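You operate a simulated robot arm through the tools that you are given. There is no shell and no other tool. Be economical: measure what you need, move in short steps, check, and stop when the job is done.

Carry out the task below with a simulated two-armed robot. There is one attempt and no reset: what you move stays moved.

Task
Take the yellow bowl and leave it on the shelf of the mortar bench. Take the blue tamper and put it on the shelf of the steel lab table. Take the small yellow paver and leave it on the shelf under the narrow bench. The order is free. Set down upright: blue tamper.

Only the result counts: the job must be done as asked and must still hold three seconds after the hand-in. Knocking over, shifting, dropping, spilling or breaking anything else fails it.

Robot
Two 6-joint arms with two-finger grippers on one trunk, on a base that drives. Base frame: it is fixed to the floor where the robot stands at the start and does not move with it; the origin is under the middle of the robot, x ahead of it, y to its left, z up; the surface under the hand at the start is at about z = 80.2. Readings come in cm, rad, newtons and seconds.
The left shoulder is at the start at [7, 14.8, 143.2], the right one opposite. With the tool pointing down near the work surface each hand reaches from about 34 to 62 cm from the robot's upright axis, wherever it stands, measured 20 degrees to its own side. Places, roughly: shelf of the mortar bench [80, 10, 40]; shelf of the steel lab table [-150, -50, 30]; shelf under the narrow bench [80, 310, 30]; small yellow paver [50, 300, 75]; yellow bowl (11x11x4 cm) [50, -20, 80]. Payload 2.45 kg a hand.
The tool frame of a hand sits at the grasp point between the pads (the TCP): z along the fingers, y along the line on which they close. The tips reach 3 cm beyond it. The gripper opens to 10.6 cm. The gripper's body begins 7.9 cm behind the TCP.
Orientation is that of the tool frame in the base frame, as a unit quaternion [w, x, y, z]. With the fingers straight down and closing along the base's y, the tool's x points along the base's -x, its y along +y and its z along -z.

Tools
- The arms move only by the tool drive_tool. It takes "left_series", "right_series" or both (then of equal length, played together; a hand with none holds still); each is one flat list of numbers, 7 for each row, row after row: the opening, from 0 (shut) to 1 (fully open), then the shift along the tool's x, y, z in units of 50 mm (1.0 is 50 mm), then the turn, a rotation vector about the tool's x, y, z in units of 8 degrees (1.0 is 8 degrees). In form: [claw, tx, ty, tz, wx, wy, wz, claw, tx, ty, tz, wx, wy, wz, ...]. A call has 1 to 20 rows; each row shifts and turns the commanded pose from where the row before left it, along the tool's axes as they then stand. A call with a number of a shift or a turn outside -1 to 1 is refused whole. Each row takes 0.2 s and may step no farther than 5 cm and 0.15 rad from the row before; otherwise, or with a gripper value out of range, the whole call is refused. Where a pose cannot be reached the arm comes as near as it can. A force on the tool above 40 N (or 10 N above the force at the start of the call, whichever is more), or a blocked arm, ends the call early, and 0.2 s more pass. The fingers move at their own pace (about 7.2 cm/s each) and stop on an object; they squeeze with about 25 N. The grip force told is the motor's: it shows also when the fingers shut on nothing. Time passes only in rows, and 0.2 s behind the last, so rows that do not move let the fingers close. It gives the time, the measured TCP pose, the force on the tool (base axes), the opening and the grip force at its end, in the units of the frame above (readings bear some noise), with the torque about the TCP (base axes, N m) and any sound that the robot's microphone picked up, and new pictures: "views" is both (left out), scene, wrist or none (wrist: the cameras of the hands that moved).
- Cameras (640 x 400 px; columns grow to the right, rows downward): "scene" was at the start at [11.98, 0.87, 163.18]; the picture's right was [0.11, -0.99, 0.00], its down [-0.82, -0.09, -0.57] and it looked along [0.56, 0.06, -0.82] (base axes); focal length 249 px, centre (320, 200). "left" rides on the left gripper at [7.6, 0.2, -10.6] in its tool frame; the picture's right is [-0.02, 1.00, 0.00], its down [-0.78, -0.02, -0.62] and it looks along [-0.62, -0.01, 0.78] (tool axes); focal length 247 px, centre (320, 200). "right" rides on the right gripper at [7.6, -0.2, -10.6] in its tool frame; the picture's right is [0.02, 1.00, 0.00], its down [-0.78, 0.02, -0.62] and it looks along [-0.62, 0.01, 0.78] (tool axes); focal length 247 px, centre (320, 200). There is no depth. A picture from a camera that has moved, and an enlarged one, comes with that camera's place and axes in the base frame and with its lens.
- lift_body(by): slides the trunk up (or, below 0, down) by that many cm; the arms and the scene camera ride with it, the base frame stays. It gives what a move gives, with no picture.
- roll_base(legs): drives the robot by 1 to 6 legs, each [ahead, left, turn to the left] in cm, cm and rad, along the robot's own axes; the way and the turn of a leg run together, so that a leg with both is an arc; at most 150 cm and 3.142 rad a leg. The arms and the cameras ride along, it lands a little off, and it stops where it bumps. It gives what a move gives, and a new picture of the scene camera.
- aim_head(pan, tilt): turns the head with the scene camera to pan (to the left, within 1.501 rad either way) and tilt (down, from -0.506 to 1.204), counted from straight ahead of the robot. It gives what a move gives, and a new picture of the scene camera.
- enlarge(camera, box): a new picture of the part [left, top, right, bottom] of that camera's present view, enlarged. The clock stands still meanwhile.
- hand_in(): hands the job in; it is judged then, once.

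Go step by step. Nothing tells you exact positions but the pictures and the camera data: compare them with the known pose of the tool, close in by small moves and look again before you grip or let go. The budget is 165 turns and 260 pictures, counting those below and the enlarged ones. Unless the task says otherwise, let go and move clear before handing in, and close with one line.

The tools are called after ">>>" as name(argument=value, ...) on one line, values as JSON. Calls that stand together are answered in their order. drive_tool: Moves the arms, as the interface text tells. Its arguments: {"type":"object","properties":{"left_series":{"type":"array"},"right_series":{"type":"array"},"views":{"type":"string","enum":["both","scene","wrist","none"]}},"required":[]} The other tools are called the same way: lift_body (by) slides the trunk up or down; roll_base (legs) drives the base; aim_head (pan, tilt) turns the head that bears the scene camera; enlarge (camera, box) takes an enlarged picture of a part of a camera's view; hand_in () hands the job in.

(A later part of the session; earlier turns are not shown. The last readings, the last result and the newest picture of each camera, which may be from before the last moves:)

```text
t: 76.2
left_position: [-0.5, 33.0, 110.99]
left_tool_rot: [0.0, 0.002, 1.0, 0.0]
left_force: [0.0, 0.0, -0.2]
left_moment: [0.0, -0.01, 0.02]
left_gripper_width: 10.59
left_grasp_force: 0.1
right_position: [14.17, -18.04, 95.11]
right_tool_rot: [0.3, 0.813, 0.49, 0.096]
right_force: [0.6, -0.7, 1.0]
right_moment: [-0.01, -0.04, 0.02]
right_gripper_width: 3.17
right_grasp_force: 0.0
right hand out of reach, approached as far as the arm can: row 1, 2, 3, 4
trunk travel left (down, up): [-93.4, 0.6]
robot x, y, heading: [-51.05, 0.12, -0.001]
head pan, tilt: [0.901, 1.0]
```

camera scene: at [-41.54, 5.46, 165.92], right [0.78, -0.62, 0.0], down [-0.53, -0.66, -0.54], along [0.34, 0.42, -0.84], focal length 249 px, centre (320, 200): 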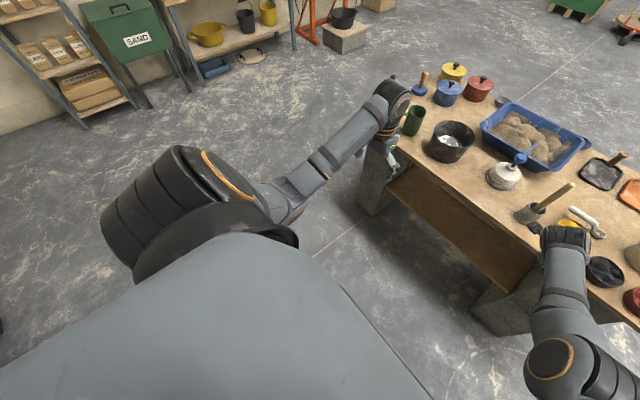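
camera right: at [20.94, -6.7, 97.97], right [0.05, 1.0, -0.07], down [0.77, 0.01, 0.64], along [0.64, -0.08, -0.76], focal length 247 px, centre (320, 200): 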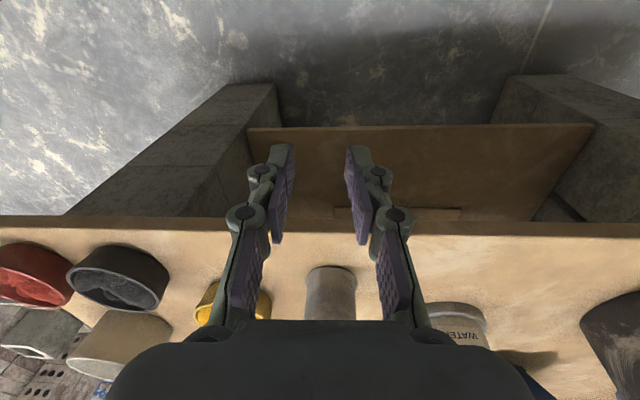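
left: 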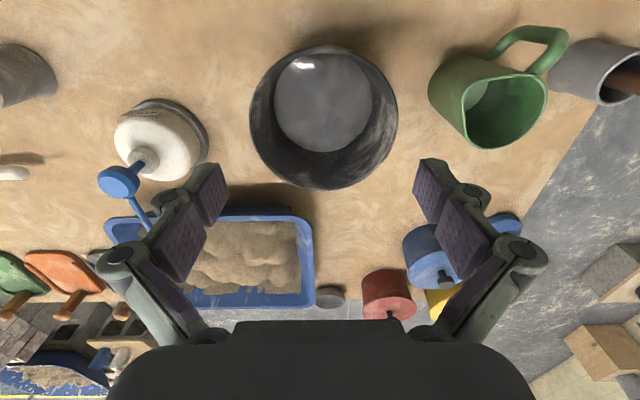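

Still limited, so the branch did not change. I repeat more thoroughly: pitch the tool far up first, then swing it around the forearm axis sideways and down.

>>> drive_tool(right_series=[0.3, 0, 0, 0, -1, 0, 0, 0.3, 0, 0, 0, -1, 0, 0, 0.3, 0, 0, 0, -1, 0, 0, 0.3, 0, 0, 0, -1, 0, 0, 0.3, 0, 0, 0, -1, 0, 0, 0.3, 0, 0, 0, -1, 0, 0, 0.3, 0, 0, 0, -1, 0, 0, 0.3, 0, 0, 0, -1, 0, 0, 0.3, 0, 0, 0, -1, 0, 0, 0.3, 0, 0, 0, -1, 0, 0, 0.3, 0, 0, 0, -1, 0, 0, 0.3, 0, 0, 0, -1, 0, 0], views="scene")

```text
t: 78.8
left_position: [-0.51, 32.81, 110.92]
left_tool_rot: [0.001, 0.001, 1.0, 0.0]
left_force: [-0.2, -0.8, -0.4]
left_moment: [0.01, -0.03, 0.02]
left_gripper_width: 10.62
left_grasp_force: 0.0
right_position: [5.87, -25.52, 121.37]
right_tool_rot: [0.798, 0.328, 0.269, 0.428]
right_force: [-0.4, -0.5, -0.2]
right_moment: [0.0, 0.04, -0.01]
right_gripper_width: 3.17
right_grasp_force: 0.1
right hand out of reach, approached as far as the arm can: row 5, 6, 7, 8, 9, 10, 11, 12
trunk travel left (down, up): [-93.4, 0.6]
robot x, y, heading: [-50.78, 0.12, -0.005]
head pan, tilt: [0.901, 1.0]
camera scene: at [-42.01, 5.53, 165.95], right [0.78, -0.62, 0.0], down [-0.52, -0.66, -0.54], along [0.34, 0.42, -0.84], focal length 249 px, centre (320, 200)
```

scene: 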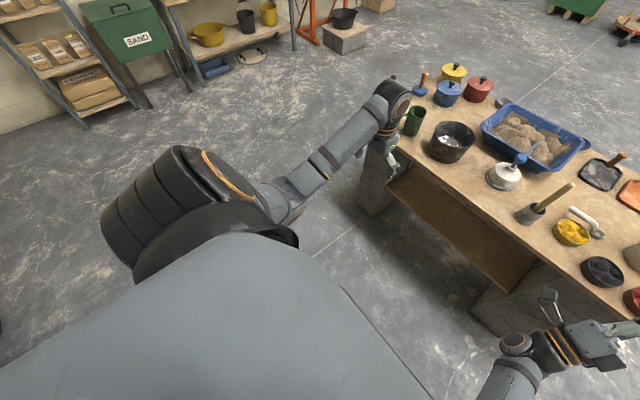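

Now the tool points up-forward. I swing it about the base x axis through the right side and down.

>>> drive_tool(right_series=[0.3, 0, 0, 0, 0.489, -0.507, 0.71, 0.3, 0, 0, 0, 0.489, -0.507, 0.71, 0.3, 0, 0, 0, 0.489, -0.507, 0.71, 0.3, 0, 0, 0, 0.489, -0.507, 0.71, 0.3, 0, 0, 0, 0.489, -0.507, 0.71, 0.3, 0, 0, 0, 0.489, -0.507, 0.71, 0.3, 0, 0, 0, 0.489, -0.507, 0.71, 0.3, 0, 0, 0, 0.489, -0.507, 0.71, 0.3, 0, 0, 0, 0.489, -0.507, 0.71, 0.3, 0, 0, 0, 0.489, -0.507, 0.71], views="scene")

```text
t: 80.3
left_position: [-0.34, 32.93, 110.91]
left_tool_rot: [0.0, 0.002, 1.0, 0.001]
left_force: [-0.4, -0.2, 0.0]
left_moment: [0.01, 0.0, 0.01]
left_gripper_width: 10.6
left_grasp_force: 0.0
right_position: [6.4, -29.55, 123.13]
right_tool_rot: [0.636, 0.576, 0.087, 0.506]
right_force: [-0.1, 0.1, -0.2]
right_moment: [-0.02, -0.03, -0.01]
right_gripper_width: 3.17
right_grasp_force: 0.0
trunk travel left (down, up): [-93.4, 0.6]
robot x, y, heading: [-50.81, 0.08, -0.003]
head pan, tilt: [0.901, 1.0]
stopped in row 7 (right hand): the arm was blocked; the commanded pose is now the measured one
camera scene: at [-41.89, 5.61, 165.95], right [0.78, -0.62, 0.0], down [-0.53, -0.66, -0.54], along [0.34, 0.42, -0.84], focal length 249 px, centre (320, 200)
```

scene: 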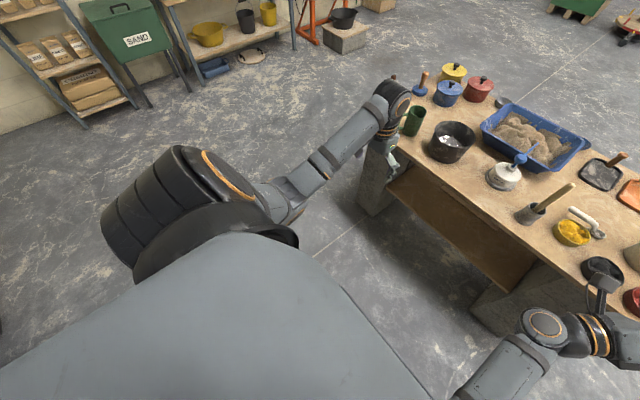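

>>> drive_tool(right_series=[0.3, 0, 0, 0, 0.33, -0.38, 0.48, 0.3, 0, 0, 0, 0.33, -0.38, 0.48, 0.3, 0, 0, 0, 0.33, -0.38, 0.48, 0.3, 0, 0, 0, 0.33, -0.38, 0.48, 0.3, 0, 0, 0, 0.33, -0.38, 0.48, 0.3, 0, 0, 0, 0.33, -0.38, 0.48, 0.3, 0, 0, 0, 0.33, -0.38, 0.48, 0.3, 0, 0, 0, 0.33, -0.38, 0.48, 0.3, 0, 0, 0, 0.33, -0.38, 0.48, 0.3, 0, 0, 0, 0.33, -0.38, 0.48, 0.3, 0, 0, 0, 0.33, -0.38, 0.48, 0.3, 0, 0, 0, 0.33, -0.38, 0.48], views="scene")

```text
t: 81.9
left_position: [-0.34, 32.93, 110.93]
left_tool_rot: [0.0, 0.003, 1.0, 0.0]
left_force: [0.6, 0.5, -0.7]
left_moment: [0.01, 0.02, 0.04]
left_gripper_width: 10.6
left_grasp_force: 0.0
right_position: [5.98, -32.92, 123.65]
right_tool_rot: [0.474, 0.721, -0.039, 0.503]
right_force: [-0.1, -0.1, 0.3]
right_moment: [-0.01, -0.01, 0.0]
right_gripper_width: 3.16
right_grasp_force: 0.1
trunk travel left (down, up): [-93.4, 0.6]
robot x, y, heading: [-51.36, 0.03, -0.003]
head pan, tilt: [0.901, 1.0]
stopped in row 7 (right hand): the arm was blocked; the commanded pose is now the measured one
camera scene: at [-41.86, 5.62, 165.95], right [0.78, -0.62, 0.0], down [-0.53, -0.66, -0.54], along [0.34, 0.42, -0.84], focal length 249 px, centre (320, 200)
```

scene: 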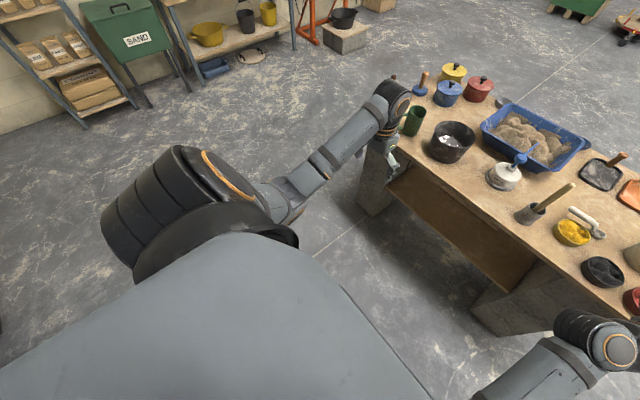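

>>> drive_tool(right_series=[0.3, 0, 0, 0, 0.35, -0.38, 0.48, 0.3, 0, 0, 0, 0.35, -0.38, 0.48, 0.3, 0, 0, 0, 0.35, -0.38, 0.48, 0.3, 0, 0, 0, 0.35, -0.38, 0.48, 0.3, 0, 0, 0, 0.35, -0.38, 0.48, 0.3, 0, 0, 0, 0.35, -0.38, 0.48], views="none")

>>> drive_tool(right_series=[0.3, 0, 0, 0, 0.35, -0.38, 0.48, 0.3, 0, 0, 0, 0.35, -0.38, 0.48, 0.3, 0, 0, 0, 0.35, -0.38, 0.48, 0.3, 0, 0, 0, 0.35, -0.38, 0.48, 0.3, 0, 0, 0, 0.35, -0.38, 0.48, 0.3, 0, 0, 0, 0.35, -0.38, 0.48], views="scene")

```text
t: 83.1
left_position: [-0.4, 32.82, 111.11]
left_tool_rot: [0.001, 0.002, 1.0, 0.0]
left_force: [0.9, 0.2, -0.9]
left_moment: [0.01, 0.0, -0.03]
left_gripper_width: 10.59
left_grasp_force: 0.0
right_position: [4.08, -32.75, 123.07]
right_tool_rot: [0.355, 0.784, -0.117, 0.497]
right_force: [-0.1, 1.3, 0.1]
right_moment: [0.0, -0.01, -0.02]
right_gripper_width: 3.2
right_grasp_force: 0.1
right hand out of reach, approached as far as the arm can: row 3, 4, 5, 6
trunk travel left (down, up): [-93.4, 0.6]
robot x, y, heading: [-51.06, 0.01, 0.0]
head pan, tilt: [0.901, 1.0]
stopped in row 6 (right hand): the arm was blocked; the commanded pose is now the measured one
```

```text
t: 83.8
left_position: [-0.44, 32.82, 110.93]
left_tool_rot: [0.001, 0.001, 1.0, 0.0]
left_force: [-0.1, 0.5, 0.5]
left_moment: [-0.02, 0.0, 0.0]
left_gripper_width: 10.59
left_grasp_force: 0.0
right_position: [2.86, -32.58, 123.33]
right_tool_rot: [0.336, 0.787, -0.122, 0.504]
right_force: [0.8, -0.3, 0.3]
right_moment: [-0.03, -0.03, -0.03]
right_gripper_width: 3.21
right_grasp_force: 0.1
right hand out of reach, approached as far as the arm can: row 1, 2, 3
trunk travel left (down, up): [-93.4, 0.6]
robot x, y, heading: [-51.1, -0.08, -0.01]
head pan, tilt: [0.901, 1.0]
stopped in row 3 (right hand): the arm was blocked; the commanded pose is now the measured one
camera scene: at [-41.97, 5.59, 165.95], right [0.78, -0.62, 0.0], down [-0.52, -0.66, -0.54], along [0.34, 0.42, -0.84], focal length 249 px, centre (320, 200)
```

scene: 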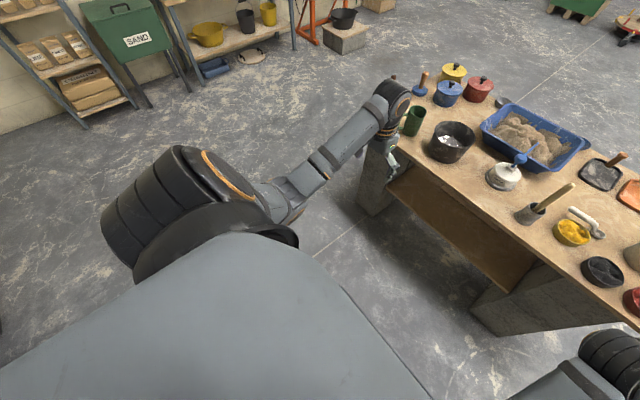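

>>> aim_head(pan=-0.6, tilt=0.9)

```text
t: 85.4
left_position: [-0.42, 32.76, 111.01]
left_tool_rot: [0.0, 0.002, 1.0, 0.0]
left_force: [-0.5, 0.0, -0.4]
left_moment: [-0.01, 0.01, 0.0]
left_gripper_width: 10.6
left_grasp_force: 0.0
right_position: [2.77, -32.56, 123.35]
right_tool_rot: [0.336, 0.787, -0.121, 0.504]
right_force: [-0.1, -0.2, 0.2]
right_moment: [0.0, 0.01, 0.0]
right_gripper_width: 3.18
right_grasp_force: 0.1
trunk travel left (down, up): [-93.4, 0.6]
robot x, y, heading: [-51.06, 0.06, -0.006]
head pan, tilt: [-0.6, 0.901]
camera scene: at [-40.0, -4.1, 166.67], right [-0.57, -0.82, 0.0], down [-0.65, 0.44, -0.62], along [0.51, -0.35, -0.78], focal length 249 px, centre (320, 200)
```

scene: 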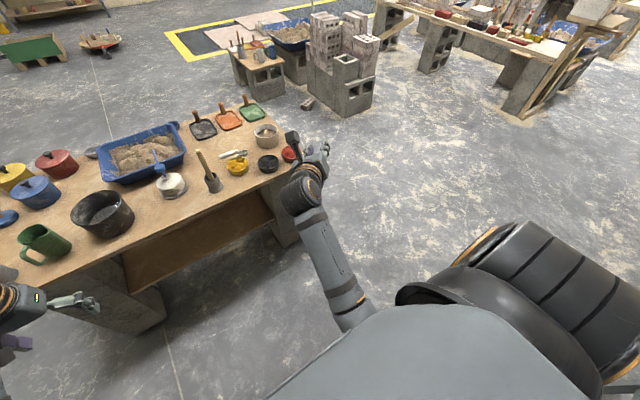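

The forearm looks normal now; the remaining limit may be the roll. I unroll by −90°.

>>> drive_tool(right_series=[0.3, 0, 0, 0, 0, 0, -1, 0.3, 0, 0, 0, 0, 0, -1, 0.3, 0, 0, 0, 0, 0, -1, 0.3, 0, 0, 0, 0, 0, -1, 0.3, 0, 0, 0, 0, 0, -1, 0.3, 0, 0, 0, 0, 0, -1, 0.3, 0, 0, 0, 0, 0, -1, 0.3, 0, 0, 0, 0, 0, -1, 0.3, 0, 0, 0, 0, 0, -1, 0.3, 0, 0, 0, 0, 0, -1, 0.3, 0, 0, 0, 0, 0, -1], views="none")

```text
t: 87.8
left_position: [-0.41, 32.83, 110.91]
left_tool_rot: [0.0, 0.002, 1.0, 0.0]
left_force: [-0.8, -1.1, -0.1]
left_moment: [0.0, 0.01, -0.02]
left_gripper_width: 10.57
left_grasp_force: 0.0
right_position: [2.86, -32.62, 123.39]
right_tool_rot: [0.592, 0.65, 0.46, 0.128]
right_force: [0.2, 0.4, -0.5]
right_moment: [-0.01, 0.0, -0.01]
right_gripper_width: 3.18
right_grasp_force: 0.0
trunk travel left (down, up): [-93.4, 0.6]
robot x, y, heading: [-50.92, 0.52, -0.006]
head pan, tilt: [-0.6, 0.901]
```

>>> drive_tool(right_series=[0.3, 0, 0, 0, 0.92, 0.39, 0, 0.3, 0, 0, 0, 0.92, 0.39, 0, 0.3, 0, 0, 0, 0.92, 0.39, 0, 0.3, 0, 0, 0, 0.92, 0.39, 0, 0.3, 0, 0, 0, 0.92, 0.39, 0, 0.3, 0, 0, 0, 0.92, 0.39, 0, 0.3, 0, 0, 0, 0.92, 0.39, 0, 0.3, 0, 0, 0, 0.92, 0.39, 0, 0.3, 0, 0, 0, 0.92, 0.39, 0], views="scene")

```text
t: 88.3
left_position: [-0.4, 32.7, 110.96]
left_tool_rot: [0.001, 0.002, 1.0, 0.0]
left_force: [-0.9, -0.1, 0.1]
left_moment: [0.04, -0.02, -0.03]
left_gripper_width: 10.59
left_grasp_force: 0.0
right_position: [1.29, -33.55, 124.99]
right_tool_rot: [0.617, 0.61, 0.492, 0.075]
right_force: [-0.1, 0.0, -0.6]
right_moment: [-0.01, 0.0, -0.02]
right_gripper_width: 3.2
right_grasp_force: 0.2
right hand out of reach, approached as far as the arm can: row 1, 2
trunk travel left (down, up): [-93.4, 0.6]
robot x, y, heading: [-51.2, 0.59, -0.005]
head pan, tilt: [-0.6, 0.901]
stopped in row 2 (right hand): the arm was blocked; the commanded pose is now the measured one
camera scene: at [-40.12, -4.16, 166.68], right [-0.57, -0.82, 0.0], down [-0.64, 0.45, -0.62], along [0.51, -0.35, -0.78], focal length 249 px, centre (320, 200)
```

scene: 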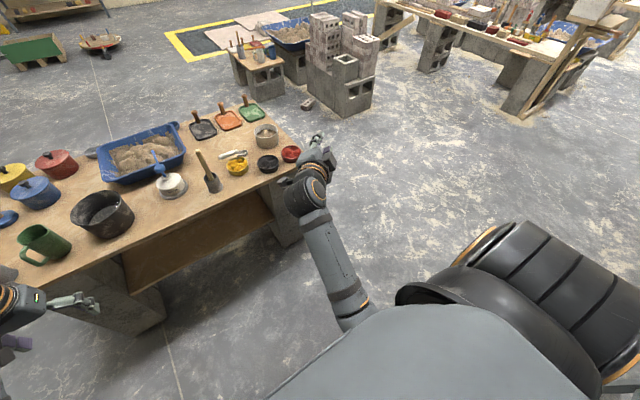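

Still the wrong branch: the forearm itself had risen along with the tool. I'll point the tool up-forward again, then lower the hand so the wrist really bends upward.

>>> drive_tool(right_series=[0.3, 0, 0, 0, -0.92, 0.194, 0, 0.3, 0, 0, 0, -0.92, 0.194, 0, 0.3, 0, 0, 0, -0.92, 0.194, 0, 0.3, 0, 0, 0, -0.92, 0.194, 0, 0.3, 0, 0, 0, -0.92, 0.194, 0, 0.3, 0, 0, 0, -0.92, 0.194, 0, 0.3, 0, 0, 0, -0.92, 0.194, 0, 0.3, 0, 0, 0, -0.92, 0.194, 0], views="none")

```text
t: 90.1
left_position: [-0.4, 32.73, 110.94]
left_tool_rot: [0.0, 0.002, 1.0, 0.0]
left_force: [0.6, 0.3, -0.4]
left_moment: [0.03, 0.05, -0.01]
left_gripper_width: 10.59
left_grasp_force: 0.1
right_position: [1.51, -33.69, 124.82]
right_tool_rot: [0.781, 0.22, 0.453, 0.369]
right_force: [-0.2, -0.3, 0.9]
right_moment: [0.01, 0.01, -0.01]
right_gripper_width: 3.15
right_grasp_force: 0.1
trunk travel left (down, up): [-93.4, 0.6]
robot x, y, heading: [-51.1, 0.35, -0.003]
head pan, tilt: [-0.6, 0.901]
```

>>> drive_tool(right_series=[0.3, 0.593, -0.115, -0.323, 0, 0, 0, 0.3, 0.593, -0.115, -0.323, 0, 0, 0, 0.3, 0.593, -0.115, -0.323, 0, 0, 0, 0.3, 0.593, -0.115, -0.323, 0, 0, 0, 0.3, 0.593, -0.115, -0.323, 0, 0, 0, 0.3, 0.593, -0.115, -0.323, 0, 0, 0], views="scene")

```text
t: 91.5
left_position: [-0.31, 32.96, 110.97]
left_tool_rot: [0.0, 0.002, 1.0, 0.0]
left_force: [0.3, -0.3, -0.1]
left_moment: [0.02, 0.01, 0.06]
left_gripper_width: 10.61
left_grasp_force: 0.0
right_position: [0.17, -21.58, 110.26]
right_tool_rot: [0.779, 0.22, 0.457, 0.369]
right_force: [0.5, 0.1, -0.5]
right_moment: [0.02, -0.02, 0.0]
right_gripper_width: 3.17
right_grasp_force: 0.1
right hand out of reach, approached as far as the arm can: row 6
trunk travel left (down, up): [-93.4, 0.6]
robot x, y, heading: [-50.96, -0.12, -0.004]
head pan, tilt: [-0.6, 0.901]
camera scene: at [-40.02, -4.03, 166.67], right [-0.57, -0.82, 0.0], down [-0.64, 0.45, -0.62], along [0.51, -0.35, -0.78], focal length 249 px, centre (320, 200)
```

scene: 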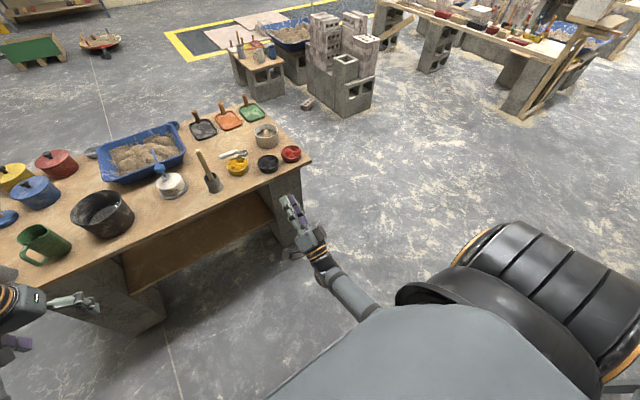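

The wrist now truly bends upward. I swing 180° about the forearm axis via the right side, slowly.

>>> drive_tool(right_series=[0.3, 0, 0, 0, 0.222, -0.608, 0.464, 0.3, 0, 0, 0, 0.222, -0.608, 0.464, 0.3, 0, 0, 0, 0.222, -0.608, 0.464, 0.3, 0, 0, 0, 0.222, -0.608, 0.464, 0.3, 0, 0, 0, 0.222, -0.608, 0.464, 0.3, 0, 0, 0, 0.222, -0.608, 0.464, 0.3, 0, 0, 0, 0.222, -0.608, 0.464, 0.3, 0, 0, 0, 0.222, -0.608, 0.464, 0.3, 0, 0, 0, 0.222, -0.608, 0.464, 0.3, 0, 0, 0, 0.222, -0.608, 0.464, 0.3, 0, 0, 0, 0.222, -0.608, 0.464, 0.3, 0, 0, 0, 0.222, -0.608, 0.464], views="scene")

```text
t: 93.3
left_position: [-0.43, 32.78, 110.95]
left_tool_rot: [-0.001, 0.002, 1.0, 0.0]
left_force: [0.2, 0.9, 0.5]
left_moment: [-0.02, -0.02, 0.01]
left_gripper_width: 10.57
left_grasp_force: 0.0
right_position: [-0.14, -27.06, 119.43]
right_tool_rot: [0.77, 0.459, 0.197, 0.396]
right_force: [-1.2, 0.5, 0.0]
right_moment: [0.0, 0.02, 0.0]
right_gripper_width: 3.2
right_grasp_force: 0.1
right hand out of reach, approached as far as the arm can: row 1, 2, 3, 4, 5, 6, 7, 8, 9
trunk travel left (down, up): [-93.4, 0.6]
robot x, y, heading: [-51.37, 0.22, -0.005]
head pan, tilt: [-0.6, 0.901]
stopped in row 9 (right hand): the arm was blocked; the commanded pose is now the measured one
camera scene: at [-40.0, -4.11, 166.67], right [-0.57, -0.82, 0.0], down [-0.65, 0.45, -0.62], along [0.51, -0.35, -0.78], focal length 249 px, centre (320, 200)
```

scene: 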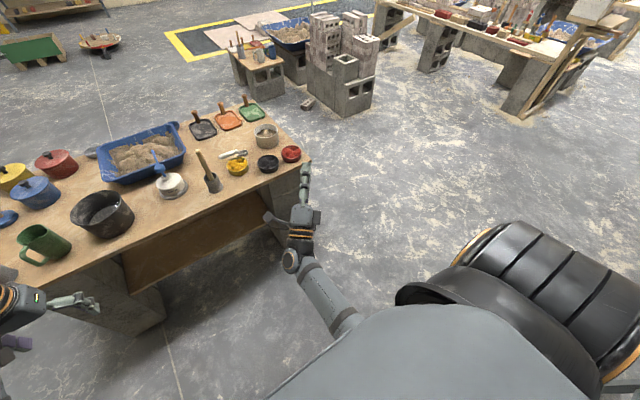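

That direction is blocked by a joint limit, so I undo it and will swing via the left side.

>>> drive_tool(right_series=[0.3, 0, 0, 0, -0.222, 0.608, -0.464, 0.3, 0, 0, 0, -0.222, 0.608, -0.464, 0.3, 0, 0, 0, -0.222, 0.608, -0.464, 0.3, 0, 0, 0, -0.222, 0.608, -0.464, 0.3, 0, 0, 0, -0.222, 0.608, -0.464, 0.3, 0, 0, 0, -0.222, 0.608, -0.464, 0.3, 0, 0, 0, -0.222, 0.608, -0.464, 0.3, 0, 0, 0, -0.222, 0.608, -0.464], views="none")

```text
t: 95.2
left_position: [-0.32, 32.75, 111.08]
left_tool_rot: [0.001, 0.001, 1.0, 0.0]
left_force: [0.2, -0.2, -0.3]
left_moment: [0.01, -0.04, -0.03]
left_gripper_width: 10.63
left_grasp_force: 0.0
right_position: [-0.23, -27.12, 119.26]
right_tool_rot: [0.785, 0.145, 0.497, 0.339]
right_force: [0.2, 0.6, -0.2]
right_moment: [0.0, -0.01, 0.01]
right_gripper_width: 3.19
right_grasp_force: 0.2
trunk travel left (down, up): [-93.4, 0.6]
robot x, y, heading: [-51.37, 0.39, -0.004]
head pan, tilt: [-0.6, 0.901]
```

>>> drive_tool(right_series=[0.3, 0.6, -0.04, -0.25, 0, 0, 0, 0.3, 0.6, -0.04, -0.25, 0, 0, 0, 0.3, 0.6, -0.04, -0.25, 0, 0, 0, 0.3, 0.6, -0.04, -0.25, 0, 0, 0, 0.3, 0, 0, 0, -0.31, 0.555, -0.39, 0.3, 0, 0, 0, -0.31, 0.555, -0.39, 0.3, 0, 0, 0, -0.31, 0.555, -0.39, 0.3, 0, 0, 0, -0.31, 0.555, -0.39, 0.3, 0, 0, 0, -0.31, 0.555, -0.39, 0.3, 0, 0, 0, -0.31, 0.555, -0.39, 0.3, 0, 0, 0, -0.31, 0.555, -0.39, 0.3, 0, 0, 0, -0.31, 0.555, -0.39, 0.3, 0, 0, 0, -0.31, 0.555, -0.39, 0.3, 0, 0, 0, -0.31, 0.555, -0.39], views="scene")

```text
t: 98.2
left_position: [-0.36, 32.79, 110.9]
left_tool_rot: [0.001, 0.002, 1.0, 0.001]
left_force: [-1.5, 0.1, -0.4]
left_moment: [0.01, 0.01, 0.01]
left_gripper_width: 10.61
left_grasp_force: 0.1
right_position: [-0.93, -20.08, 108.94]
right_tool_rot: [0.615, -0.292, 0.69, 0.247]
right_force: [0.2, 0.4, 0.0]
right_moment: [-0.02, 0.03, -0.01]
right_gripper_width: 3.17
right_grasp_force: 0.1
right hand out of reach, approached as far as the arm can: row 4
trunk travel left (down, up): [-93.4, 0.6]
robot x, y, heading: [-50.86, 0.32, -0.001]
head pan, tilt: [-0.6, 0.901]
camera scene: at [-39.99, -4.16, 166.66], right [-0.57, -0.82, 0.0], down [-0.65, 0.45, -0.62], along [0.51, -0.35, -0.78], focal length 249 px, centre (320, 200)
```

scene: 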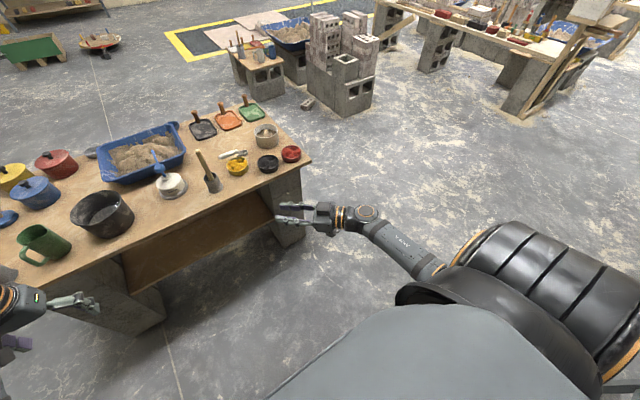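

The left way works. I continue toward pointing down.

>>> drive_tool(right_series=[0.3, 0, 0, 0, -0.31, 0.555, -0.39, 0.3, 0, 0, 0, -0.31, 0.555, -0.39, 0.3, 0, 0, 0, -0.31, 0.555, -0.39, 0.3, 0, 0, 0, -0.31, 0.555, -0.39, 0.3, 0, 0, 0, -0.31, 0.555, -0.39, 0.3, 0, 0, 0, -0.31, 0.555, -0.39, 0.3, 0, 0, 0, -0.31, 0.555, -0.39, 0.3, 0, 0, 0, -0.31, 0.555, -0.39, 0.3, 0, 0, 0, -0.31, 0.555, -0.39], views="none")

```text
t: 100.2
left_position: [-0.43, 32.95, 110.88]
left_tool_rot: [0.001, 0.001, 1.0, 0.0]
left_force: [-0.6, -0.5, -0.5]
left_moment: [0.01, -0.03, 0.0]
left_gripper_width: 10.61
left_grasp_force: 0.0
right_position: [-9.29, -24.27, 110.59]
right_tool_rot: [0.322, -0.621, 0.707, 0.105]
right_force: [0.2, -0.4, 0.9]
right_moment: [-0.01, 0.0, 0.02]
right_gripper_width: 3.17
right_grasp_force: 0.1
right hand out of reach, approached as far as the arm can: row 5, 6, 7, 8, 9
trunk travel left (down, up): [-93.4, 0.6]
robot x, y, heading: [-50.97, 0.33, 0.0]
head pan, tilt: [-0.6, 0.901]
```

>>> drive_tool(right_series=[0.3, 0, 0, 0, -0.39, 0.92, 0, 0.3, 0, 0, 0, -0.39, 0.92, 0, 0.3, 0, 0, 0, -0.39, 0.92, 0, 0.3, 0, 0, 0, -0.39, 0.92, 0, 0.3, 0, 0, 0, -0.39, 0.92, 0], views="scene")

```text
t: 101.3
left_position: [-0.06, 33.31, 110.66]
left_tool_rot: [-0.001, 0.002, 1.0, -0.003]
left_force: [0.7, 0.7, -1.2]
left_moment: [-0.08, 0.01, -0.01]
left_gripper_width: 10.61
left_grasp_force: 0.1
right_position: [-13.95, -28.26, 113.01]
right_tool_rot: [-0.005, -0.659, 0.752, -0.001]
right_force: [0.4, 0.0, -0.5]
right_moment: [-0.05, -0.01, 0.0]
right_gripper_width: 3.15
right_grasp_force: 0.0
right hand out of reach, approached as far as the arm can: row 1, 2, 3, 5
trunk travel left (down, up): [-93.4, 0.6]
robot x, y, heading: [-51.24, 0.1, -0.005]
head pan, tilt: [-0.6, 0.901]
camera scene: at [-39.66, -3.42, 166.65], right [-0.57, -0.82, 0.0], down [-0.65, 0.44, -0.62], along [0.51, -0.36, -0.78], focal length 249 px, centre (320, 200)
```

scene: 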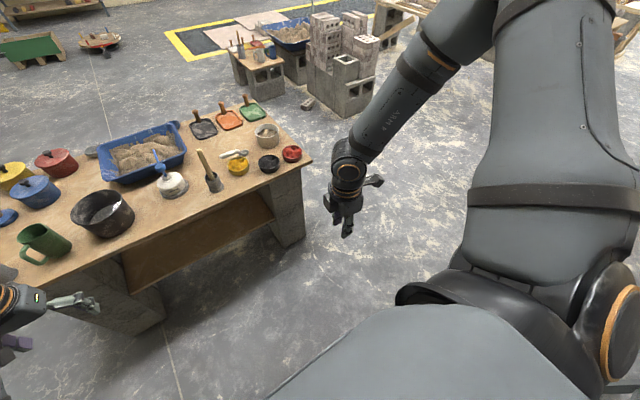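

The arm jumped to an elbow-up posture. I roll back to the standard orientation and move to the starting place to see whether it recovers.

>>> drive_tool(right_series=[0.3, 0, 0, 0, 0, 0, 1, 0.3, 0, 0, 0, 0, 0, 1, 0.3, 0, 0, 0, 0, 0, 1, 0.3, 0, 0, 0, 0, 0, 1, 0.3, 0, 0, 0, 0, 0, 1, 0.3, 0, 0, 0, 0, 0, 1, 0.3, 0, 0, 0, 0, 0, 1, 0.3, 0, 0, 0, 0, 0, 1, 0.3, 0, 0, 0, 0, 0, 1, 0.3, 0, 0, 0, 0, 0, 1, 0.3, 0, 0, 0, 0, 0, 0.3], views="none")

>>> drive_tool(right_series=[0.3, -0.5, 0.3, 0, 0, 0, 0, 0.3, -0.5, 0.3, 0, 0, 0, 0, 0.3, -0.5, 0.3, 0, 0, 0, 0, 0.3, -0.5, 0.3, 0, 0, 0, 0], views="scene")

```text
t: 103.8
left_position: [-0.27, 32.78, 110.88]
left_tool_rot: [0.0, 0.002, 1.0, 0.0]
left_force: [-0.3, 0.5, 0.4]
left_moment: [-0.01, -0.02, -0.01]
left_gripper_width: 10.64
left_grasp_force: 0.1
right_position: [0.58, -41.92, 112.97]
right_tool_rot: [-0.002, -0.004, 1.0, 0.003]
right_force: [0.1, 0.3, 0.5]
right_moment: [-0.03, 0.0, 0.0]
right_gripper_width: 3.17
right_grasp_force: 0.0
right hand out of reach, approached as far as the arm can: row 4, 5, 6, 7, 8, 9, 10, 11
trunk travel left (down, up): [-93.4, 0.6]
robot x, y, heading: [-50.82, 0.19, -0.01]
head pan, tilt: [-0.6, 0.901]
```

```text
t: 104.8
left_position: [-0.33, 32.87, 111.08]
left_tool_rot: [0.0, 0.001, 1.0, 0.0]
left_force: [0.0, 0.6, 0.1]
left_moment: [-0.03, 0.0, -0.03]
left_gripper_width: 10.6
left_grasp_force: 0.0
right_position: [1.44, -42.7, 114.7]
right_tool_rot: [-0.002, -0.003, 1.0, -0.003]
right_force: [1.0, -0.4, 0.7]
right_moment: [0.0, 0.0, 0.0]
right_gripper_width: 3.21
right_grasp_force: 0.2
right hand out of reach, approached as far as the arm can: row 1, 2, 3, 4
trunk travel left (down, up): [-93.4, 0.6]
robot x, y, heading: [-50.87, -0.0, -0.006]
head pan, tilt: [-0.6, 0.901]
camera scene: at [-40.01, -4.13, 166.67], right [-0.57, -0.82, 0.0], down [-0.64, 0.45, -0.62], along [0.51, -0.35, -0.78], focal length 249 px, centre (320, 200)
```

scene: 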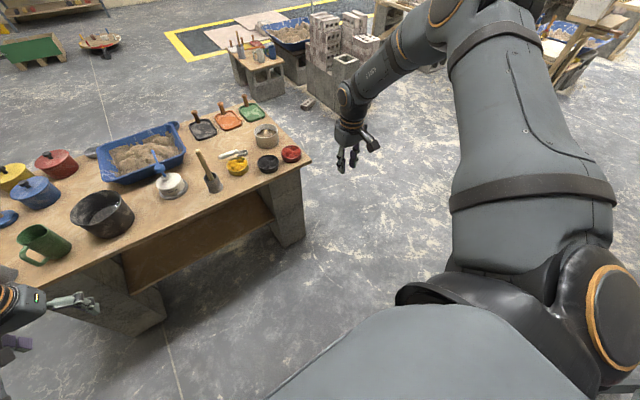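

The right arm's posture is unreliable now, so I'll do the work with the healthy left arm and just tuck the right one away. I pull the right hand up and back.

>>> drive_tool(right_series=[0.3, 0, 0, 0, 0, 0, -1, 0.3, 0, 0, 0, 0, 0, -1, 0.3, 0, 0, 0, 0, 0, -1, 0.3, 0, 0, 0, 0, 0, -1, 0.3, 0, 0, 0, 0, 0, -1, 0.3, 0, 0, 0, 0, 0, -1, 0.3, 0, 0, 0, 0, 0, -1, 0.3, 0, 0, 0, 0, 0, -1, 0, 0.264, 0.54, 0, 0, 0, 0, 0, 0.264, 0.54, 0, 0, 0, 0, 0, 0.264, 0.54, 0, 0, 0, 0, 0, 0.264, 0.54, 0, 0, 0, 0, 0, 0.264, 0.54, 0, 0, 0, 0], views="scene")

```text
t: 107.5
left_position: [-0.42, 32.77, 110.92]
left_tool_rot: [0.0, 0.002, 1.0, 0.0]
left_force: [-0.9, 0.4, -0.4]
left_moment: [0.03, 0.0, 0.02]
left_gripper_width: 10.59
left_grasp_force: 0.0
right_position: [-11.07, -41.89, 113.44]
right_tool_rot: [-0.004, -0.532, 0.846, -0.002]
right_force: [-0.1, 0.4, -0.5]
right_moment: [-0.02, 0.0, -0.02]
right_gripper_width: 0.0
right_grasp_force: 25.1
right hand out of reach, approached as far as the arm can: row 12, 13
trunk travel left (down, up): [-93.4, 0.6]
robot x, y, heading: [-51.12, -0.06, -0.005]
head pan, tilt: [-0.6, 0.901]
camera scene: at [-39.98, -4.11, 166.67], right [-0.57, -0.82, 0.0], down [-0.65, 0.45, -0.62], along [0.51, -0.35, -0.78], focal length 249 px, centre (320, 200)
```

scene: 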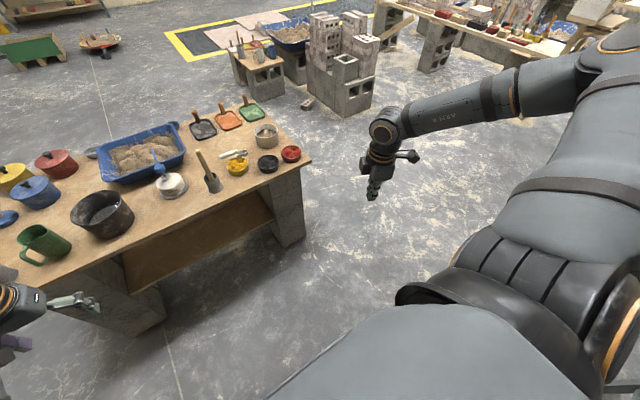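

The right hand now sits tucked enough (it stays before the bench edge). With the left hand I take the mirrored pose: roll −90°, pitch ~17° forward, in free space, and drive sideways so the bowl is in the left hand's range.

>>> drive_tool(left_series=[0.3, 0, 0, 0, 0, 0, -1, 0.3, 0, 0, 0, 0, 0, -1, 0.3, 0, 0, 0, 0, 0, -1, 0.3, 0, 0, 0, 0, 0, -1, 0.3, 0, 0, 0, 0, 0, -1, 0.3, 0, 0, 0, 0, 0, -1, 0.3, 0, 0, 0, 0, 0, -1, 0.3, 0, 0, 0, 0, 0, -1, 0.3, 0, 0, 0, 0, 0, -1, 0.3, 0, 0, 0, 0, 0, -1, 0.3, 0, 0, 0, 0, 0, -1, 0.3, 0, 0, 0, 0, 0, -0.25, 0.3, 0, 0, 0, 1, 0, 0, 0.3, 0, 0, 0, 1, 0, 0], views="none")

>>> roll_base(legs=[[0, -43, 0]])

```text
t: 110.5
left_position: [-0.52, 32.95, 111.07]
left_tool_rot: [0.099, -0.699, 0.701, -0.1]
left_force: [-0.7, 0.9, 0.8]
left_moment: [-0.03, -0.04, -0.01]
left_gripper_width: 3.18
left_grasp_force: 0.0
right_position: [-11.29, -41.86, 113.53]
right_tool_rot: [-0.003, -0.531, 0.847, -0.003]
right_force: [-0.9, 0.0, -0.4]
right_moment: [-0.02, -0.02, 0.0]
right_gripper_width: 0.0
right_grasp_force: 25.0
trunk travel left (down, up): [-93.4, 0.6]
robot x, y, heading: [-50.99, 0.07, -0.002]
head pan, tilt: [-0.6, 0.901]
```

```text
t: 113.1
left_position: [-0.52, -9.47, 110.87]
left_tool_rot: [0.097, -0.697, 0.703, -0.099]
left_force: [-0.9, 0.8, 0.2]
left_moment: [-0.06, -0.02, 0.0]
left_gripper_width: 3.18
left_grasp_force: 0.0
right_position: [-11.68, -84.06, 113.51]
right_tool_rot: [-0.005, -0.529, 0.848, -0.003]
right_force: [0.1, 0.7, -0.8]
right_moment: [-0.04, -0.01, 0.02]
right_gripper_width: 0.03
right_grasp_force: 25.2
trunk travel left (down, up): [-93.4, 0.6]
robot x, y, heading: [-51.24, -42.06, -0.007]
head pan, tilt: [-0.6, 0.901]
camera scene: at [-40.33, -46.1, 166.68], right [-0.57, -0.82, 0.0], down [-0.64, 0.45, -0.62], along [0.51, -0.36, -0.78], focal length 249 px, centre (320, 200)
```

scene: 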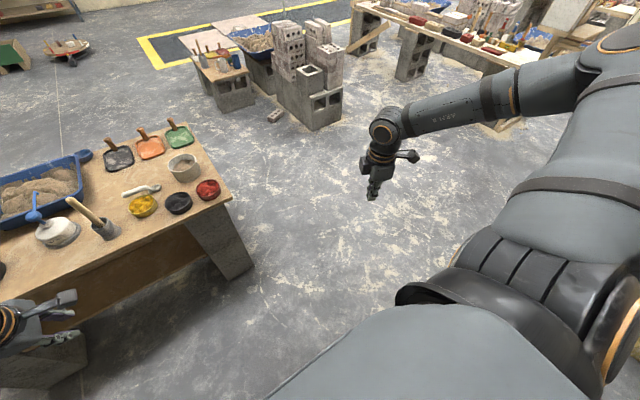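

>>> roll_base(legs=[[0, -8, 0], [43, 0, 0]])

>>> aim_head(pan=0.4, tilt=0.95)

>>> drive_tool(left_series=[0.3, 0, 0, 0, 0, 0, 0], views="wrist")

```text
t: 116.4
left_position: [41.32, -17.56, 110.88]
left_tool_rot: [0.099, -0.699, 0.702, -0.099]
left_force: [-0.9, -0.1, -0.4]
left_moment: [0.04, -0.02, -0.03]
left_gripper_width: 3.18
left_grasp_force: 0.0
right_position: [30.47, -92.16, 113.53]
right_tool_rot: [-0.003, -0.533, 0.846, -0.001]
right_force: [0.3, 0.4, -0.3]
right_moment: [0.0, -0.03, 0.0]
right_gripper_width: 0.01
right_grasp_force: 25.3
trunk travel left (down, up): [-93.4, 0.6]
robot x, y, heading: [-9.55, -50.62, -0.009]
head pan, tilt: [-0.6, 0.901]
camera scene: at [1.58, -54.55, 166.69], right [-0.57, -0.82, 0.0], down [-0.64, 0.45, -0.62], along [0.51, -0.35, -0.78], focal length 249 px, centre (320, 200)
```

scene: 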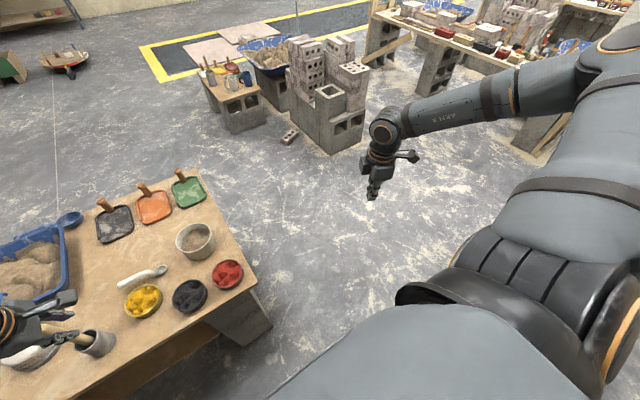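

```text
t: 117.7
left_position: [41.35, -17.46, 111.0]
left_tool_rot: [0.098, -0.699, 0.701, -0.099]
left_force: [1.0, 0.3, 0.1]
left_moment: [0.0, 0.03, -0.01]
left_gripper_width: 3.21
left_grasp_force: 0.0
right_position: [30.73, -92.06, 113.37]
right_tool_rot: [-0.004, -0.532, 0.847, -0.002]
right_force: [-1.2, -0.2, 1.0]
right_moment: [0.01, -0.01, 0.0]
right_gripper_width: 0.0
right_grasp_force: 25.0
trunk travel left (down, up): [-93.4, 0.6]
robot x, y, heading: [-9.43, -50.25, -0.002]
head pan, tilt: [0.4, 0.949]
camera scene: at [2.28, -47.43, 166.31], right [0.39, -0.92, 0.0], down [-0.75, -0.31, -0.58], along [0.54, 0.22, -0.81], focal length 249 px, centre (320, 200)
```

scene: 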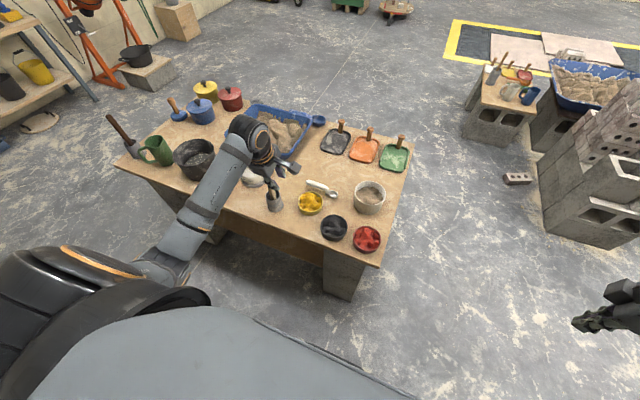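

```text
t: 118.1
left_position: [41.5, -17.39, 110.98]
left_tool_rot: [0.099, -0.699, 0.701, -0.099]
left_force: [-0.4, 0.2, 1.0]
left_moment: [0.02, -0.02, 0.0]
left_gripper_width: 3.18
left_grasp_force: 0.0
right_position: [30.63, -92.08, 113.32]
right_tool_rot: [-0.004, -0.532, 0.847, -0.001]
right_force: [0.2, 0.0, -0.1]
right_moment: [0.01, 0.01, -0.03]
right_gripper_width: 0.01
right_grasp_force: 25.1
trunk travel left (down, up): [-93.4, 0.6]
robot x, y, heading: [-9.33, -50.41, -0.001]
head pan, tilt: [0.4, 0.949]
camera left: at [38.26, -25.15, 121.13], right [-0.96, 0.02, -0.28], down [-0.15, 0.78, 0.6], along [0.23, 0.62, -0.75], focal length 247 px, centre (320, 200)
```

left: 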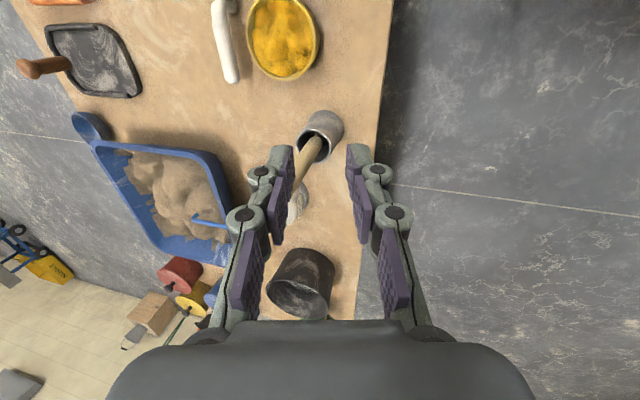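

Pose good. I lower to 7 cm above the near-rim pinch position.

>>> drive_tool(left_series=[0.3, 0.137, -0.011, 0.707, 0, 0, 0, 0.3, 0.137, -0.011, 0.707, 0, 0, 0, 0.3, 0.137, -0.011, 0.707, 0, 0, 0, 0.3, 0.137, -0.011, 0.707, 0, 0, 0, 0.3, 0.137, -0.011, 0.707, 0, 0, 0, 0.3, 0.137, -0.011, 0.707, 0, 0, 0], views="wrist")

```text
t: 119.5
left_position: [47.7, -21.68, 90.5]
left_tool_rot: [0.098, -0.699, 0.701, -0.099]
left_force: [0.4, -0.5, -0.2]
left_moment: [0.0, 0.01, -0.02]
left_gripper_width: 3.19
left_grasp_force: 0.0
right_position: [30.81, -92.07, 113.45]
right_tool_rot: [-0.004, -0.532, 0.847, -0.002]
right_force: [0.0, 0.3, -0.8]
right_moment: [-0.01, 0.0, 0.01]
right_gripper_width: 0.0
right_grasp_force: 24.8
trunk travel left (down, up): [-93.4, 0.6]
robot x, y, heading: [-9.3, -50.04, -0.003]
head pan, tilt: [0.4, 0.949]
camera left: at [44.42, -29.35, 100.75], right [-0.96, 0.02, -0.28], down [-0.15, 0.78, 0.6], along [0.23, 0.62, -0.75], focal length 247 px, centre (320, 200)
```

left: 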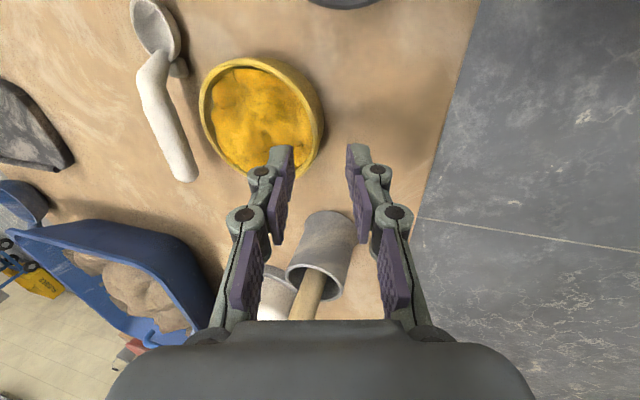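

Rim lines up between the fingers. I descend along the tool axis.

>>> drive_tool(left_series=[0.3, 0.015, -0.015, 0.36, 0, 0, 0, 0.3, 0.015, -0.015, 0.36, 0, 0, 0, 0.3, 0.015, -0.015, 0.36, 0, 0, 0, 0.3, 0.015, -0.015, 0.2, 0, 0, 0, 0.3, 0, 0, 0.14, 0, 0, 0], views="wrist")

```text
t: 120.7
left_position: [49.8, -22.02, 83.88]
left_tool_rot: [0.098, -0.699, 0.702, -0.098]
left_force: [0.6, 0.3, -0.6]
left_moment: [0.01, 0.0, -0.02]
left_gripper_width: 3.16
left_grasp_force: 0.1
right_position: [30.82, -92.17, 113.32]
right_tool_rot: [-0.004, -0.532, 0.847, -0.002]
right_force: [0.1, 0.1, 0.6]
right_moment: [0.02, 0.03, 0.0]
right_gripper_width: 0.01
right_grasp_force: 24.9
trunk travel left (down, up): [-93.4, 0.6]
robot x, y, heading: [-9.03, -50.13, 0.001]
head pan, tilt: [0.4, 0.949]
camera left: at [46.64, -29.69, 94.06], right [-0.96, 0.03, -0.28], down [-0.15, 0.78, 0.6], along [0.23, 0.62, -0.75], focal length 247 px, centre (320, 200)
```

left: 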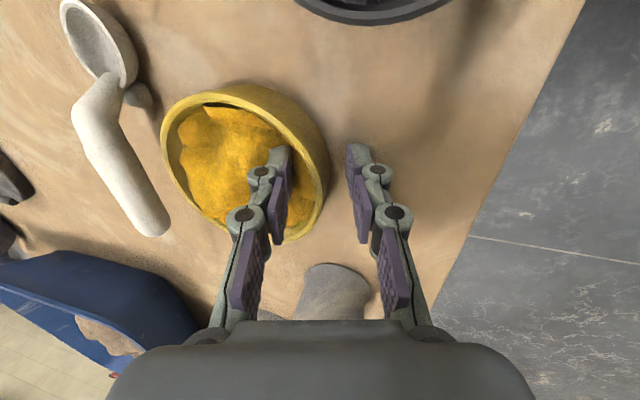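

>>> enlarge(camera="left", box=[220, 100, 420, 225])

```text
3.20 times, centred on (320, 162) of left
camera zoom: at [46.64, -29.69, 94.06], right [-0.96, 0.03, -0.28], down [-0.15, 0.78, 0.6], along [0.23, 0.62, -0.75], focal length 790 px, centre (320, 320)
```

zoom: 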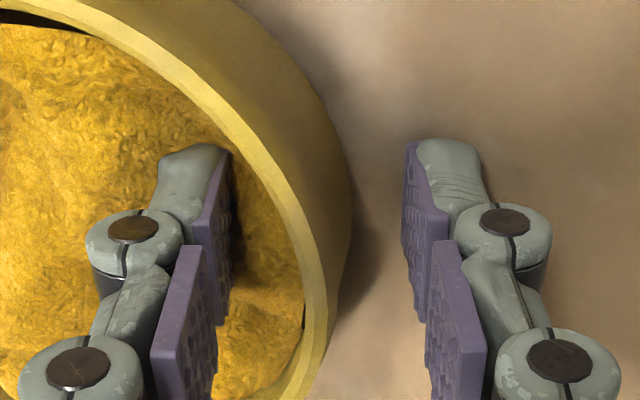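

The wall is well centred between the pads. I close and then lift by just 1 cm to read the load.

>>> drive_tool(left_series=[0, 0, 0, 0, 0, 0, 0, 0, 0, 0, 0, 0, 0, 0, 0, 0, 0, 0, 0, 0, 0, 0, 0, 0, 0, 0, 0, 0], views="wrist")

>>> drive_tool(left_series=[0, 0, -0.03, -0.1, 0, 0, 0, 0, 0, -0.03, -0.1, 0, 0, 0, 0, 0, 0, 0, 0, 0, 0], views="wrist")

```text
t: 121.7
left_position: [49.81, -22.02, 83.87]
left_tool_rot: [0.099, -0.699, 0.701, -0.099]
left_force: [0.2, -0.4, -4.2]
left_moment: [-0.02, 0.23, 0.02]
left_gripper_width: 0.6
left_grasp_force: 25.3
right_position: [30.81, -92.02, 113.3]
right_tool_rot: [-0.004, -0.532, 0.847, -0.001]
right_force: [0.2, 0.5, -0.2]
right_moment: [0.03, 0.01, -0.01]
right_gripper_width: 0.0
right_grasp_force: 25.0
trunk travel left (down, up): [-93.4, 0.6]
robot x, y, heading: [-9.13, -50.2, -0.006]
head pan, tilt: [0.4, 0.949]
camera left: at [46.63, -29.66, 94.05], right [-0.96, 0.02, -0.28], down [-0.15, 0.78, 0.6], along [0.23, 0.62, -0.75], focal length 247 px, centre (320, 200)
```

left: 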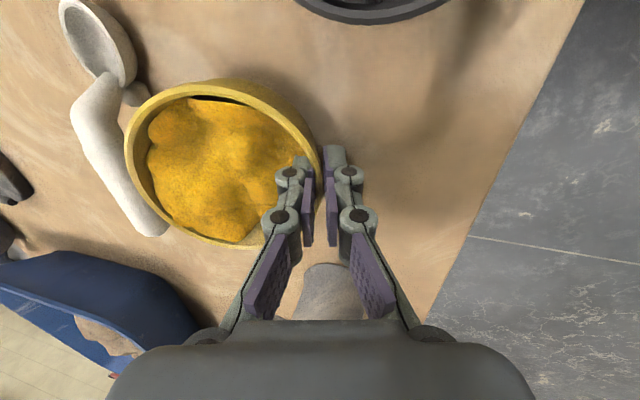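

```text
t: 122.5
left_position: [49.85, -21.97, 84.92]
left_tool_rot: [0.097, -0.699, 0.702, -0.098]
left_force: [0.4, 0.2, -3.8]
left_moment: [-0.01, 0.23, -0.04]
left_gripper_width: 0.59
left_grasp_force: 25.3
right_position: [30.8, -92.16, 113.39]
right_tool_rot: [-0.004, -0.533, 0.846, -0.002]
right_force: [1.0, -1.0, -0.6]
right_moment: [-0.03, 0.02, -0.02]
right_gripper_width: 0.0
right_grasp_force: 25.0
trunk travel left (down, up): [-93.4, 0.6]
robot x, y, heading: [-9.44, -50.41, -0.005]
head pan, tilt: [0.4, 0.949]
camera left: at [46.69, -29.6, 95.09], right [-0.96, 0.02, -0.27], down [-0.15, 0.78, 0.6], along [0.23, 0.62, -0.75], focal length 247 px, centre (320, 200)
```

left: 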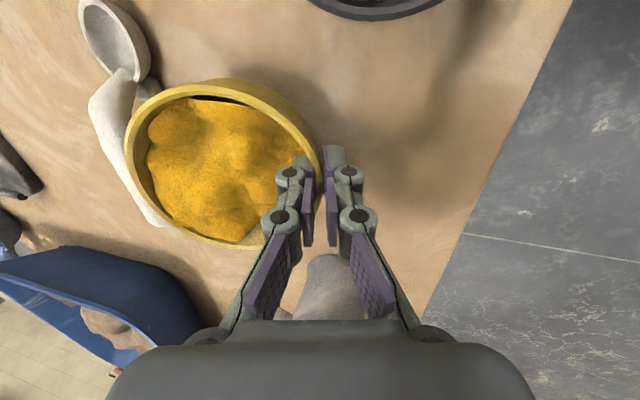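

It holds: about 0.4 kg, level enough. I lift it well clear.

>>> drive_tool(left_series=[0, 0, -0.083, -0.288, 0, 0, 0, 0, 0, -0.083, -0.288, 0, 0, 0, 0, 0, -0.083, -0.288, 0, 0, 0, 0, 0, -0.083, -0.288, 0, 0, 0, 0, 0, -0.083, -0.288, 0, 0, 0, 0, 0, -0.083, -0.288, 0, 0, 0, 0, 0, -0.083, -0.288, 0, 0, 0, 0, 0, -0.083, -0.288, 0, 0, 0, 0, 0, -0.083, -0.288, 0, 0, 0, 0, 0, -0.083, -0.288, 0, 0, 0], views="both")

```text
t: 124.7
left_position: [50.03, -22.0, 99.88]
left_tool_rot: [0.098, -0.699, 0.701, -0.099]
left_force: [-0.4, -0.1, -2.6]
left_moment: [0.01, 0.18, 0.0]
left_gripper_width: 0.58
left_grasp_force: 25.1
right_position: [30.79, -92.16, 113.32]
right_tool_rot: [-0.003, -0.532, 0.847, -0.002]
right_force: [0.5, 0.3, 0.3]
right_moment: [-0.03, 0.01, -0.03]
right_gripper_width: 0.0
right_grasp_force: 25.3
trunk travel left (down, up): [-93.4, 0.6]
robot x, y, heading: [-9.34, -50.52, -0.005]
head pan, tilt: [0.4, 0.949]
camera scene: at [2.39, -47.39, 166.3], right [0.39, -0.92, 0.0], down [-0.75, -0.31, -0.58], along [0.54, 0.22, -0.81], focal length 249 px, centre (320, 200)
camera left: at [46.81, -29.59, 110.08], right [-0.96, 0.02, -0.28], down [-0.15, 0.78, 0.6], along [0.23, 0.62, -0.75], focal length 247 px, centre (320, 200)
```

scene: 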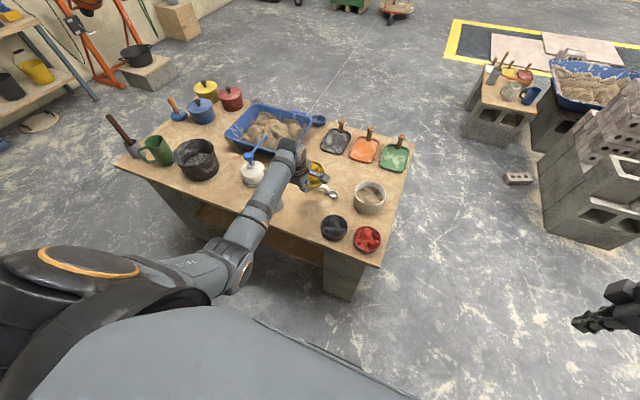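
left: 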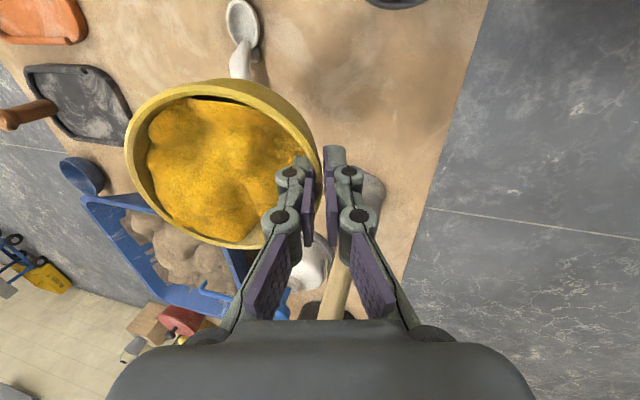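

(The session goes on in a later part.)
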